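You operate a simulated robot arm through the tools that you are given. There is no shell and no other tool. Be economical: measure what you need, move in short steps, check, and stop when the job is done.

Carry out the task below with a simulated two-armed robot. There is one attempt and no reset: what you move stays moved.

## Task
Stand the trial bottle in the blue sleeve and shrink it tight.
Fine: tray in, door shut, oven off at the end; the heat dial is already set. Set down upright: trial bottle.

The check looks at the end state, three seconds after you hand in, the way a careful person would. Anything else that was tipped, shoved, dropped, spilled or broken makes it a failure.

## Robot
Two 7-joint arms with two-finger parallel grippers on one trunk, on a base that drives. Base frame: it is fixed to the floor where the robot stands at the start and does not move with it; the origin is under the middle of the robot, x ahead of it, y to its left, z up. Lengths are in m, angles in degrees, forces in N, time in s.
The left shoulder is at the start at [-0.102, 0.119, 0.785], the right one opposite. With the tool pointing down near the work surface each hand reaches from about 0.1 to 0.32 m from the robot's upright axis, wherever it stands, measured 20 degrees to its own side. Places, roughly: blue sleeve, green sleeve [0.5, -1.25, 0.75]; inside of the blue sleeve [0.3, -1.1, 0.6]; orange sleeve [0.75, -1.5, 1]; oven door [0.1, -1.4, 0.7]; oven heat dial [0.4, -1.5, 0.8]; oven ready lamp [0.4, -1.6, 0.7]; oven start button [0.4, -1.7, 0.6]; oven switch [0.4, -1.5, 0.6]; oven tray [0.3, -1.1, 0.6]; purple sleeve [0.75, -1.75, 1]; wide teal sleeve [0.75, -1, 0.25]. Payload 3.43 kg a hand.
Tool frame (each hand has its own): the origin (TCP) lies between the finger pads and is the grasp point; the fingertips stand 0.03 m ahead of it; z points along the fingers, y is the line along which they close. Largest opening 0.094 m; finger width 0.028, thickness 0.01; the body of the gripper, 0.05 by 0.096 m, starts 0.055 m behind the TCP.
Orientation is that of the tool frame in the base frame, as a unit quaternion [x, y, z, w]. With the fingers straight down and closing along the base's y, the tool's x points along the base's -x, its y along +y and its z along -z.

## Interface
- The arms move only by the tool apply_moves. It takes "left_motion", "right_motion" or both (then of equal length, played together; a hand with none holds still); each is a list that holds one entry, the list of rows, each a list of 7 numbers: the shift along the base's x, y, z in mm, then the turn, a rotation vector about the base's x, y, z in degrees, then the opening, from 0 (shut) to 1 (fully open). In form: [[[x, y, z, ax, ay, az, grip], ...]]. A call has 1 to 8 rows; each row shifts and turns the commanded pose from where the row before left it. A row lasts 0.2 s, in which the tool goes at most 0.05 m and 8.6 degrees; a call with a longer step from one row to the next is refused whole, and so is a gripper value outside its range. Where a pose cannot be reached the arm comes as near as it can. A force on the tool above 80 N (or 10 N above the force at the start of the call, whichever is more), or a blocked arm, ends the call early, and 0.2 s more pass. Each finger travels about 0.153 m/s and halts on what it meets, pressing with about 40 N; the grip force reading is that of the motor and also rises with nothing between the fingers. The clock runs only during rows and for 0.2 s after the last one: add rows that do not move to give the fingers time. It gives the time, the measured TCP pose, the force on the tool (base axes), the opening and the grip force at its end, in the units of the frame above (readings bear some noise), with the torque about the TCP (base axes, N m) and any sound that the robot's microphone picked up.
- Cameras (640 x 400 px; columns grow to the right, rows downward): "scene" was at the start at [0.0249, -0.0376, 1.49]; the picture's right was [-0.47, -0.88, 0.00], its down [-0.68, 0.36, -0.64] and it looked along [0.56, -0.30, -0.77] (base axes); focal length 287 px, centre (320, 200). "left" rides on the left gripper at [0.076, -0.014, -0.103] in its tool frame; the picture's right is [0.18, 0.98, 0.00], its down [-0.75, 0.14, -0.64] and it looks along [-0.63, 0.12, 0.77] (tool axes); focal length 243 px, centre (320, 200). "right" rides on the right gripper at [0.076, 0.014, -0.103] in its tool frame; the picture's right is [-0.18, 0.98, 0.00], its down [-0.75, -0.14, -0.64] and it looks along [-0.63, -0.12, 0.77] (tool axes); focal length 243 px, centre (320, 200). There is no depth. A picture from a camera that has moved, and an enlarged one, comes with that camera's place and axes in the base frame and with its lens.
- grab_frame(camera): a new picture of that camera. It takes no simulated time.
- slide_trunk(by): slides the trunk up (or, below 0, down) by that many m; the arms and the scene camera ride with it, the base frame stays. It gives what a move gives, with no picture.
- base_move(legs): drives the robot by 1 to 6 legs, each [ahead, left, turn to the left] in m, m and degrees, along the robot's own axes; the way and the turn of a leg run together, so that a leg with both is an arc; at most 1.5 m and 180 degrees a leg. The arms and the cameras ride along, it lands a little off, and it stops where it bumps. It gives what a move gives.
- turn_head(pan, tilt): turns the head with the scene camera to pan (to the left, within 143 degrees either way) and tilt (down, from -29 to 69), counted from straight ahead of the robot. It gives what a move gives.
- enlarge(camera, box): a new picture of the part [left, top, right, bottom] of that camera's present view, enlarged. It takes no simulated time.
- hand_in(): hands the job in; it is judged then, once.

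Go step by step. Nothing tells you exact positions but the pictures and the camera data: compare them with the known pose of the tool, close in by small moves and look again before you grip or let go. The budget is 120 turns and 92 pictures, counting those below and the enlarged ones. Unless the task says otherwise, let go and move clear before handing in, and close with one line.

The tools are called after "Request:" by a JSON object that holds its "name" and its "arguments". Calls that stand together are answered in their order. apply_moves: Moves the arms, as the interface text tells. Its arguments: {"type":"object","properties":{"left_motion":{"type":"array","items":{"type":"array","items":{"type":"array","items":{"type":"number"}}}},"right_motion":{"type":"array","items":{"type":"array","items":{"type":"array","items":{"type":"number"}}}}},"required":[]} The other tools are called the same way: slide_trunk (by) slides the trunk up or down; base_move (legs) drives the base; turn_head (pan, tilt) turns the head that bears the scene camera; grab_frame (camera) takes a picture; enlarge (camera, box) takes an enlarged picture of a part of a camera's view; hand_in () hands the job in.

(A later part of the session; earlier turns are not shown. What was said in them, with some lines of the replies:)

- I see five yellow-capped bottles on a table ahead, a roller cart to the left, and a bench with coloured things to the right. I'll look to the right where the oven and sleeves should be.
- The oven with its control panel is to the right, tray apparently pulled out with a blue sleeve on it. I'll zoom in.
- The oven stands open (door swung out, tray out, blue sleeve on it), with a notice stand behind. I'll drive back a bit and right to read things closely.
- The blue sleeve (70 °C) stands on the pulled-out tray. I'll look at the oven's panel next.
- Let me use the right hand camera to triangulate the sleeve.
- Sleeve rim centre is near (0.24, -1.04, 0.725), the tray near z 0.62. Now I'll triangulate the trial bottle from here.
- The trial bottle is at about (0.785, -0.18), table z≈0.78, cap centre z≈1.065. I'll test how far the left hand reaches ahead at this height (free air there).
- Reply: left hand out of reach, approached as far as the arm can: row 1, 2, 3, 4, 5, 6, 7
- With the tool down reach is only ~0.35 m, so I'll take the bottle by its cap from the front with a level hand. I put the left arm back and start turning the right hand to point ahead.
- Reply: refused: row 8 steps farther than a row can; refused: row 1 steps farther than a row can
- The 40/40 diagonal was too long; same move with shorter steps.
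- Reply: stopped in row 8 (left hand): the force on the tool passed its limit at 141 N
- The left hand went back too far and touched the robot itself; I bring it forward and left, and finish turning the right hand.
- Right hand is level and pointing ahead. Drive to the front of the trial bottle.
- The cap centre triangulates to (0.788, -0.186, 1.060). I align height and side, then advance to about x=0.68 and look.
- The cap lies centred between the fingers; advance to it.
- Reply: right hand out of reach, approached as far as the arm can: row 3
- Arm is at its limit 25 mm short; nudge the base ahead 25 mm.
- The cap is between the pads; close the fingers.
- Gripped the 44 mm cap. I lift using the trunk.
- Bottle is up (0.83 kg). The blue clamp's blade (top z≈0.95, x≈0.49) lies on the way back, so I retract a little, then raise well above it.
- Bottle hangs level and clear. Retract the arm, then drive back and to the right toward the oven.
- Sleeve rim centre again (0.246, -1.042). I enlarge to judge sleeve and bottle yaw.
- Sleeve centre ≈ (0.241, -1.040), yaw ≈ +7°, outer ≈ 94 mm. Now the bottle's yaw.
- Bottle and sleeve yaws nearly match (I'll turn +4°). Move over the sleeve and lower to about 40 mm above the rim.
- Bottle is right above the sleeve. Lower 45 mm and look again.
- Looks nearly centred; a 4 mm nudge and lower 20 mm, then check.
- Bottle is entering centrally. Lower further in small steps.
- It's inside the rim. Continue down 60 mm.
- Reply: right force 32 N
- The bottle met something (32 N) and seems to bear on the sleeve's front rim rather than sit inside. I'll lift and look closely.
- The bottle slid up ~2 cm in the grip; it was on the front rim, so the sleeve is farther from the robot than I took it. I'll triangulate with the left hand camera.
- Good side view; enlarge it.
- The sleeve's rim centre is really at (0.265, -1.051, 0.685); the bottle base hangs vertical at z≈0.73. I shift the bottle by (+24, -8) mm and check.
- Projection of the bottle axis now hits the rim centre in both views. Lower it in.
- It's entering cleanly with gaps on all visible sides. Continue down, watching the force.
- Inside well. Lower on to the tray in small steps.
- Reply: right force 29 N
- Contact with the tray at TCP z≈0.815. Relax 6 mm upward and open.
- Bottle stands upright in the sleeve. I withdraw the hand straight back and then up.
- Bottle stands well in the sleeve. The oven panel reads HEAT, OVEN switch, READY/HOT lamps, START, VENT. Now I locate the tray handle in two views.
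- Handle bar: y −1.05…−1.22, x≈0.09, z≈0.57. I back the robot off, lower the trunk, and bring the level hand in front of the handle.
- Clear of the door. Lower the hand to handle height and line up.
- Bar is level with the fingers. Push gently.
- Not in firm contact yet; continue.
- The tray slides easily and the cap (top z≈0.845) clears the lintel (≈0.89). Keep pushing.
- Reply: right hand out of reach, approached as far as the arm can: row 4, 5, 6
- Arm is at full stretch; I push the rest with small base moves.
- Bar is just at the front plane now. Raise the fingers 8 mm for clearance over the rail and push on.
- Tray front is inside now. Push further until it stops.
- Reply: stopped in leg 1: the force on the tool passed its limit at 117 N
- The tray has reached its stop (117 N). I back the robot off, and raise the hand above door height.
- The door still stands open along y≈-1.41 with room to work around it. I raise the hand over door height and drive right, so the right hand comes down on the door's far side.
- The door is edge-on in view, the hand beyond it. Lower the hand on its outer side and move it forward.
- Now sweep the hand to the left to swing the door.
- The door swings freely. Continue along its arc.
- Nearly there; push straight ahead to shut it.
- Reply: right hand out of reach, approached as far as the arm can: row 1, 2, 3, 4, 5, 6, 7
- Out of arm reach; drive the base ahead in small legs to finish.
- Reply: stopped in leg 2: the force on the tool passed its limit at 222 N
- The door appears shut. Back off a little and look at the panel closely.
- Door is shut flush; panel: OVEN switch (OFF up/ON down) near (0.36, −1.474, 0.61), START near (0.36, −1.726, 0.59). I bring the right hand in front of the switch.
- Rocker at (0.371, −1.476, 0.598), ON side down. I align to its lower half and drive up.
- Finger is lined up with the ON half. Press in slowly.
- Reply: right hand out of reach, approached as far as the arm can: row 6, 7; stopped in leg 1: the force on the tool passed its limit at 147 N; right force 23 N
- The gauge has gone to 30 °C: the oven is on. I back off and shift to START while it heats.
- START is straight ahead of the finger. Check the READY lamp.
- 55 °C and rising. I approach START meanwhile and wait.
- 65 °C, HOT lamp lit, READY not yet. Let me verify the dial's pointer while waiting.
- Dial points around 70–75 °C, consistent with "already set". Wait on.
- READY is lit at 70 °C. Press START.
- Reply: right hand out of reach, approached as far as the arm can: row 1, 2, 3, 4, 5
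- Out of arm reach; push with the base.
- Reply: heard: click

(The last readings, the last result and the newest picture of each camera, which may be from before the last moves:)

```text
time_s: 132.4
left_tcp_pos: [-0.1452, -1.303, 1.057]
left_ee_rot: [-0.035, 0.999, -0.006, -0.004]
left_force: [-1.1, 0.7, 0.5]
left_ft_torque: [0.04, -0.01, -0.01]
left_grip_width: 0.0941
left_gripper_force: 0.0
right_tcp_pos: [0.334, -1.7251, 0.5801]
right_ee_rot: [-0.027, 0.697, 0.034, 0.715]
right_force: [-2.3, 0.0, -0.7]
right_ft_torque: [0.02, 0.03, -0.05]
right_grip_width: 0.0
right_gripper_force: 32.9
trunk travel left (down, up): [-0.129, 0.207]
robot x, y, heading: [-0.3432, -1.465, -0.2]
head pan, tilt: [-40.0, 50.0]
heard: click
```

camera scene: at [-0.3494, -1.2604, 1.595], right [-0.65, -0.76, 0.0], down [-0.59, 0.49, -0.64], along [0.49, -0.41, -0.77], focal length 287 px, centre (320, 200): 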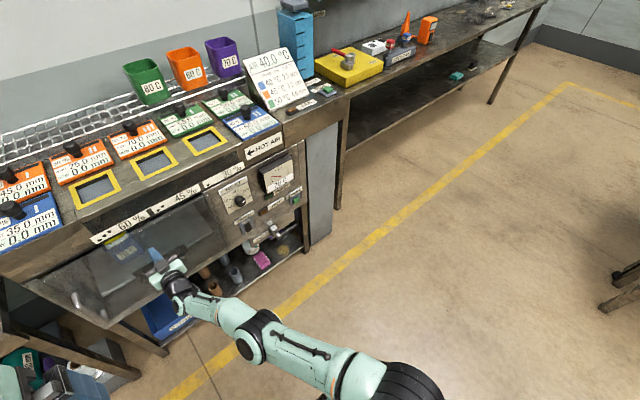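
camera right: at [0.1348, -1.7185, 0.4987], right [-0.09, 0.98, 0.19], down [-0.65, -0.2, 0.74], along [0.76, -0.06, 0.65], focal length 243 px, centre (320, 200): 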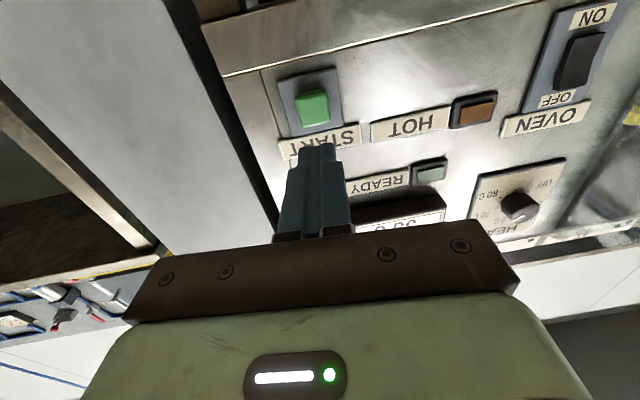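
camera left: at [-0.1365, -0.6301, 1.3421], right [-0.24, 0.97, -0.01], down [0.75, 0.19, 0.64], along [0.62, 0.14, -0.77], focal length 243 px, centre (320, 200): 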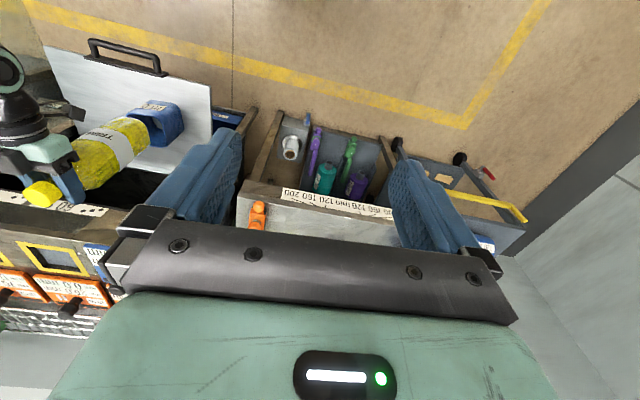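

A click: START is pressed. I back off and return in front of the OVEN switch, then look through the door.

Request:
{"name": "base_move", "arguments": {"legs": [[-0.1, 0, 0], [0, 0.25, 0]]}}

Request:
{"name": "grab_frame", "arguments": {"camera": "scene"}}

```text
time_s: 135.9
left_tcp_pos: [-0.2405, -1.0486, 1.0574]
left_ee_rot: [-0.032, 0.999, -0.006, -0.004]
left_force: [0.4, 0.2, -0.4]
left_ft_torque: [0.0, -0.01, -0.01]
left_grip_width: 0.0942
left_gripper_force: 0.1
right_tcp_pos: [0.2377, -1.4723, 0.5805]
right_ee_rot: [-0.025, 0.697, 0.032, 0.716]
right_force: [0.2, 0.0, -0.2]
right_ft_torque: [0.0, 0.04, -0.01]
right_grip_width: 0.0001
right_gripper_force: 32.9
trunk travel left (down, up): [-0.129, 0.207]
robot x, y, heading: [-0.4373, -1.2127, -0.6]
head pan, tilt: [-40.0, 50.0]
```

```text
7 pictures are left
camera scene: at [-0.409, -1.2608, 1.411], right [-0.65, -0.76, 0.0], down [-0.58, 0.5, -0.64], along [0.49, -0.42, -0.77], focal length 287 px, centre (320, 200)
```

scene: 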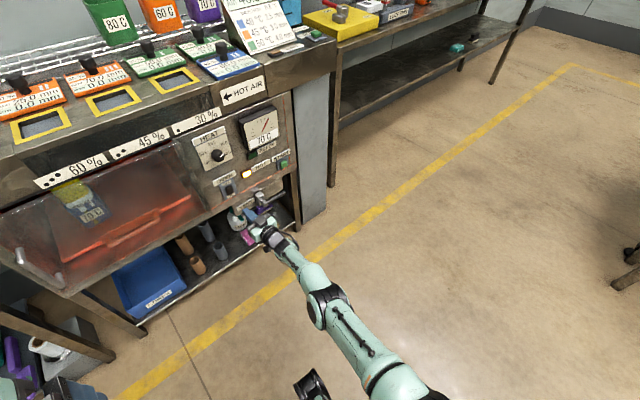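

The oven glows; the cycle is running. Wait and listen.

Request:
{"name": "apply_moves", "arguments": {"right_motion": [[[0, 0, 0, 0, 0, 0, 0], [0, 0, 0, 0, 0, 0, 0], [0, 0, 0, 0, 0, 0, 0], [0, 0, 0, 0, 0, 0, 0], [0, 0, 0, 0, 0, 0, 0], [0, 0, 0, 0, 0, 0, 0], [0, 0, 0, 0, 0, 0, 0], [0, 0, 0, 0, 0, 0, 0]]]}}

Request:
{"name": "apply_moves", "arguments": {"right_motion": [[[0, 0, 0, 0, 0, 0, 0], [0, 0, 0, 0, 0, 0, 0], [0, 0, 0, 0, 0, 0, 0], [0, 0, 0, 0, 0, 0, 0], [0, 0, 0, 0, 0, 0, 0], [0, 0, 0, 0, 0, 0, 0], [0, 0, 0, 0, 0, 0, 0], [0, 0, 0, 0, 0, 0, 0]]]}}

Request:
{"name": "apply_moves", "arguments": {"right_motion": [[[0, 0, 0, 0, 0, 0, 0], [0, 0, 0, 0, 0, 0, 0], [0, 0, 0, 0, 0, 0, 0], [0, 0, 0, 0, 0, 0, 0], [0, 0, 0, 0, 0, 0, 0], [0, 0, 0, 0, 0, 0, 0], [0, 0, 0, 0, 0, 0, 0], [0, 0, 0, 0, 0, 0, 0]]]}}

Request:
{"name": "enlarge", "arguments": {"camera": "scene", "box": [20, 90, 300, 290]}}

```text
time_s: 137.8
left_tcp_pos: [-0.2412, -1.0474, 1.0574]
left_ee_rot: [-0.032, 0.999, -0.007, -0.005]
left_force: [0.4, -0.8, 0.5]
left_ft_torque: [0.0, 0.02, 0.03]
left_grip_width: 0.0939
left_gripper_force: 0.1
right_tcp_pos: [0.2369, -1.4707, 0.5794]
right_ee_rot: [-0.026, 0.697, 0.032, 0.716]
right_force: [-0.3, -0.2, 0.0]
right_ft_torque: [-0.02, 0.02, -0.02]
right_grip_width: 0.0
right_gripper_force: 33.0
trunk travel left (down, up): [-0.129, 0.207]
robot x, y, heading: [-0.4385, -1.2089, -0.4]
head pan, tilt: [-40.0, 50.0]
```

```text
time_s: 139.6
left_tcp_pos: [-0.2408, -1.0475, 1.0584]
left_ee_rot: [-0.032, 0.999, -0.006, -0.005]
left_force: [-0.1, 0.8, 0.7]
left_ft_torque: [0.01, 0.0, -0.01]
left_grip_width: 0.0939
left_gripper_force: 0.0
right_tcp_pos: [0.2371, -1.4721, 0.5802]
right_ee_rot: [-0.025, 0.697, 0.031, 0.716]
right_force: [-0.5, 0.3, 0.3]
right_ft_torque: [-0.03, 0.0, 0.02]
right_grip_width: 0.0001
right_gripper_force: 32.9
trunk travel left (down, up): [-0.129, 0.207]
robot x, y, heading: [-0.435, -1.211, -0.4]
head pan, tilt: [-40.0, 50.0]
```

```text
time_s: 141.3
left_tcp_pos: [-0.2413, -1.047, 1.0574]
left_ee_rot: [-0.032, 0.999, -0.006, -0.005]
left_force: [0.1, -0.4, -0.5]
left_ft_torque: [-0.03, 0.02, 0.0]
left_grip_width: 0.0941
left_gripper_force: 0.1
right_tcp_pos: [0.2368, -1.4716, 0.5803]
right_ee_rot: [-0.026, 0.697, 0.032, 0.715]
right_force: [-0.9, 0.2, 0.1]
right_ft_torque: [0.02, -0.02, 0.0]
right_grip_width: 0.0
right_gripper_force: 33.4
trunk travel left (down, up): [-0.129, 0.207]
robot x, y, heading: [-0.4356, -1.2099, -0.3]
head pan, tilt: [-40.0, 50.0]
```

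```text
2.00 times, centred on (160, 190) of scene
camera zoom: at [-0.409, -1.261, 1.411], right [-0.65, -0.76, 0.0], down [-0.58, 0.5, -0.64], along [0.49, -0.42, -0.77], focal length 573 px, centre (640, 220)
```

zoom: 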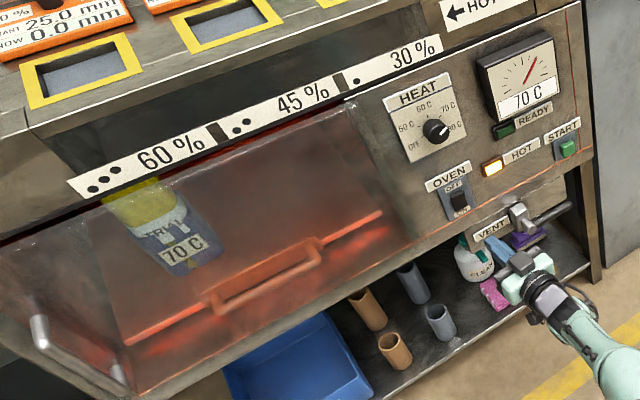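

Still running (READY out). I raise the finger to the OFF half's height and keep waiting.

Request:
{"name": "apply_moves", "arguments": {"right_motion": [[[0, 0, 18, 0, 0, 0, 0], [0, 0, 17, 0, 0, 0, 0], [0, 0, 0, 0, 0, 0, 0], [0, 0, 0, 0, 0, 0, 0], [0, 0, 0, 0, 0, 0, 0], [0, 0, 0, 0, 0, 0, 0], [0, 0, 0, 0, 0, 0, 0], [0, 0, 0, 0, 0, 0, 0]]]}}

Request:
{"name": "apply_moves", "arguments": {"right_motion": [[[0, 0, 0, 0, 0, 0, 0], [0, 0, 0, 0, 0, 0, 0], [0, 0, 0, 0, 0, 0, 0], [0, 0, 0, 0, 0, 0, 0], [0, 0, 0, 0, 0, 0, 0], [0, 0, 0, 0, 0, 0, 0], [0, 0, 0, 0, 0, 0, 0], [0, 0, 0, 0, 0, 0, 0]]]}}

Request:
{"name": "apply_moves", "arguments": {"right_motion": [[[0, 0, 0, 0, 0, 0, 0], [0, 0, 0, 0, 0, 0, 0], [0, 0, 0, 0, 0, 0, 0], [0, 0, 0, 0, 0, 0, 0], [0, 0, 0, 0, 0, 0, 0], [0, 0, 0, 0, 0, 0, 0], [0, 0, 0, 0, 0, 0, 0], [0, 0, 0, 0, 0, 0, 0]]]}}

Request:
{"name": "apply_moves", "arguments": {"right_motion": [[[0, 0, 0, 0, 0, 0, 0], [0, 0, 0, 0, 0, 0, 0], [0, 0, 0, 0, 0, 0, 0], [0, 0, 0, 0, 0, 0, 0], [0, 0, 0, 0, 0, 0, 0], [0, 0, 0, 0, 0, 0, 0], [0, 0, 0, 0, 0, 0, 0], [0, 0, 0, 0, 0, 0, 0]]]}}

Request:
{"name": "enlarge", "arguments": {"camera": "scene", "box": [20, 90, 300, 290]}}

```text
time_s: 143.2
left_tcp_pos: [-0.2399, -1.0478, 1.0582]
left_ee_rot: [-0.032, 0.999, -0.006, -0.005]
left_force: [0.2, -0.7, -0.3]
left_ft_torque: [0.02, -0.01, -0.01]
left_grip_width: 0.094
left_gripper_force: 0.0
right_tcp_pos: [0.2353, -1.4705, 0.6155]
right_ee_rot: [-0.026, 0.697, 0.033, 0.716]
right_force: [0.0, 0.2, -0.2]
right_ft_torque: [0.01, -0.01, 0.02]
right_grip_width: 0.0
right_gripper_force: 33.2
trunk travel left (down, up): [-0.129, 0.207]
robot x, y, heading: [-0.4412, -1.207, -0.4]
head pan, tilt: [-40.0, 50.0]
```

```text
time_s: 144.9
left_tcp_pos: [-0.2401, -1.0477, 1.0577]
left_ee_rot: [-0.032, 0.999, -0.006, -0.004]
left_force: [-0.3, -0.3, -0.5]
left_ft_torque: [-0.03, 0.01, 0.0]
left_grip_width: 0.0939
left_gripper_force: 0.1
right_tcp_pos: [0.2365, -1.4723, 0.6162]
right_ee_rot: [-0.026, 0.697, 0.032, 0.716]
right_force: [0.2, 0.2, -1.0]
right_ft_torque: [0.01, -0.01, 0.0]
right_grip_width: 0.0
right_gripper_force: 33.2
trunk travel left (down, up): [-0.129, 0.207]
robot x, y, heading: [-0.4337, -1.2082, -0.5]
head pan, tilt: [-40.0, 50.0]
```

```text
time_s: 146.8
left_tcp_pos: [-0.2409, -1.0481, 1.057]
left_ee_rot: [-0.032, 0.999, -0.007, -0.004]
left_force: [-0.9, 0.8, -0.8]
left_ft_torque: [-0.04, 0.01, -0.01]
left_grip_width: 0.0941
left_gripper_force: 0.0
right_tcp_pos: [0.2363, -1.4717, 0.6152]
right_ee_rot: [-0.025, 0.697, 0.031, 0.716]
right_force: [-0.6, 0.2, 0.1]
right_ft_torque: [-0.01, 0.03, 0.03]
right_grip_width: 0.0003
right_gripper_force: 32.5
trunk travel left (down, up): [-0.129, 0.207]
robot x, y, heading: [-0.4357, -1.2123, -0.6]
head pan, tilt: [-40.0, 50.0]
```

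```text
time_s: 148.6
left_tcp_pos: [-0.2416, -1.0488, 1.0561]
left_ee_rot: [-0.032, 0.999, -0.006, -0.005]
left_force: [0.5, -0.3, 0.5]
left_ft_torque: [0.03, 0.0, 0.03]
left_grip_width: 0.094
left_gripper_force: 0.0
right_tcp_pos: [0.2363, -1.4712, 0.6159]
right_ee_rot: [-0.025, 0.697, 0.032, 0.716]
right_force: [0.4, 0.3, -0.2]
right_ft_torque: [0.0, -0.01, 0.01]
right_grip_width: 0.0002
right_gripper_force: 32.5
trunk travel left (down, up): [-0.129, 0.207]
robot x, y, heading: [-0.4362, -1.2102, -0.4]
head pan, tilt: [-40.0, 50.0]
```

```text
2.00 times, centred on (160, 190) of scene
camera zoom: at [-0.409, -1.261, 1.411], right [-0.65, -0.76, 0.0], down [-0.58, 0.5, -0.64], along [0.49, -0.42, -0.77], focal length 573 px, centre (640, 220)
```

zoom: 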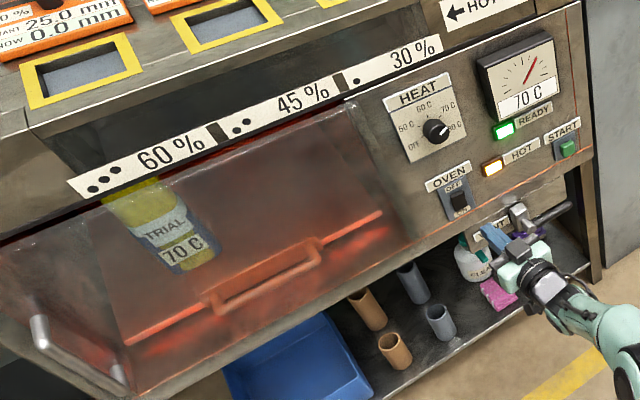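

READY is lit again and the sleeve hugs the bottle: cycle done. Press the OFF half of the switch.

Request:
{"name": "base_move", "arguments": {"legs": [[0.08, 0, 0], [0.04, 0, 0]]}}

Request:
{"name": "enlarge", "arguments": {"camera": "scene", "box": [165, 130, 305, 250]}}

```text
time_s: 150.1
left_tcp_pos: [-0.137, -1.0489, 1.0571]
left_ee_rot: [-0.03, 0.999, -0.007, -0.005]
left_force: [0.8, 0.0, -0.1]
left_ft_torque: [0.0, 0.0, -0.01]
left_grip_width: 0.0938
left_gripper_force: 0.0
right_tcp_pos: [0.3354, -1.4726, 0.6186]
right_ee_rot: [-0.028, 0.686, 0.034, 0.726]
right_force: [-29.8, 3.3, 11.9]
right_ft_torque: [-0.05, 0.02, -0.07]
right_grip_width: 0.0
right_gripper_force: 33.4
trunk travel left (down, up): [-0.129, 0.207]
robot x, y, heading: [-0.3289, -1.2149, -0.6]
head pan, tilt: [-40.0, 50.0]
stopped in leg 2: the force on the tool passed its limit at 337 N (the readings are from after the stop); the commanded pose is now the measured one
```

```text
3.33 times, centred on (235, 190) of scene
camera zoom: at [-0.3094, -1.2611, 1.411], right [-0.65, -0.76, 0.0], down [-0.58, 0.5, -0.64], along [0.49, -0.42, -0.76], focal length 956 px, centre (603, 233)
```

zoom: 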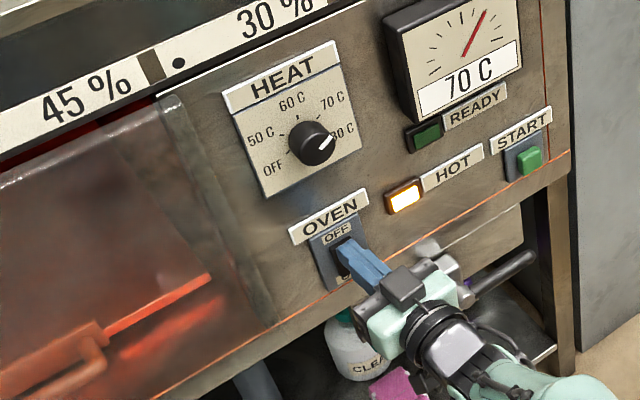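

READY went out; back off and confirm the oven is off and cooling.

Request:
{"name": "base_move", "arguments": {"legs": [[-0.2, 0, 0]]}}

Request:
{"name": "apply_moves", "arguments": {"right_motion": [[[-30, 0, 0, 0, 0, 0, 0], [0, 0, 0, 0, 0, 0, 0], [0, 0, 0, 0, 0, 0, 0], [0, 0, 0, 0, 0, 0, 0], [0, 0, 0, 0, 0, 0, 0], [0, 0, 0, 0, 0, 0, 0], [0, 0, 0, 0, 0, 0, 0], [0, 0, 0, 0, 0, 0, 0]]]}}

Request:
{"name": "enlarge", "arguments": {"camera": "scene", "box": [20, 60, 300, 260]}}

```text
time_s: 151.7
left_tcp_pos: [-0.3412, -1.0465, 1.0571]
left_ee_rot: [-0.033, 0.999, -0.006, -0.005]
left_force: [0.0, 0.6, 0.5]
left_ft_torque: [0.0, -0.02, 0.0]
left_grip_width: 0.094
left_gripper_force: 0.0
right_tcp_pos: [0.1335, -1.468, 0.6155]
right_ee_rot: [-0.03, 0.689, 0.037, 0.724]
right_force: [-0.4, 0.3, 0.0]
right_ft_torque: [0.02, -0.01, -0.01]
right_grip_width: 0.0001
right_gripper_force: 33.1
trunk travel left (down, up): [-0.129, 0.207]
robot x, y, heading: [-0.5384, -1.2102, -0.3]
head pan, tilt: [-40.0, 50.0]
```

```text
time_s: 153.5
left_tcp_pos: [-0.3414, -1.0473, 1.0569]
left_ee_rot: [-0.033, 0.999, -0.006, -0.005]
left_force: [0.4, -0.2, 0.4]
left_ft_torque: [0.0, 0.0, 0.0]
left_grip_width: 0.0942
left_gripper_force: 0.2
right_tcp_pos: [0.1012, -1.4672, 0.6171]
right_ee_rot: [-0.029, 0.688, 0.037, 0.724]
right_force: [0.8, -0.6, 0.0]
right_ft_torque: [0.02, 0.02, -0.01]
right_grip_width: 0.0
right_gripper_force: 33.2
trunk travel left (down, up): [-0.129, 0.207]
robot x, y, heading: [-0.5379, -1.2078, 0.0]
head pan, tilt: [-40.0, 50.0]
```

```text
2.00 times, centred on (160, 160) of scene
camera zoom: at [-0.5098, -1.2602, 1.411], right [-0.65, -0.76, 0.0], down [-0.58, 0.5, -0.64], along [0.49, -0.42, -0.77], focal length 573 px, centre (640, 280)
```

zoom: 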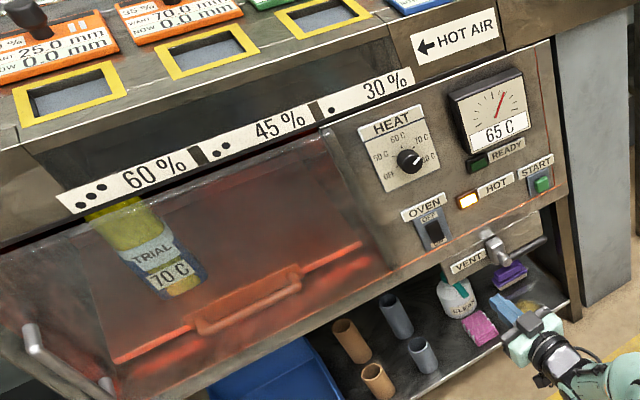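

The gauge is falling (65 °C) and READY is out, so the oven is off. The door is shut, the tray is in, and the trial bottle stands upright in the shrunk blue sleeve with the arms clear of it. I'm handing in.

Request:
{"name": "hand_in", "arguments": {}}

```text
The job is handed in.
```

The trial bottle stands upright on the oven tray with the blue sleeve shrunk tight around it. The tray is in, the door is shut, and the oven is off and cooling.
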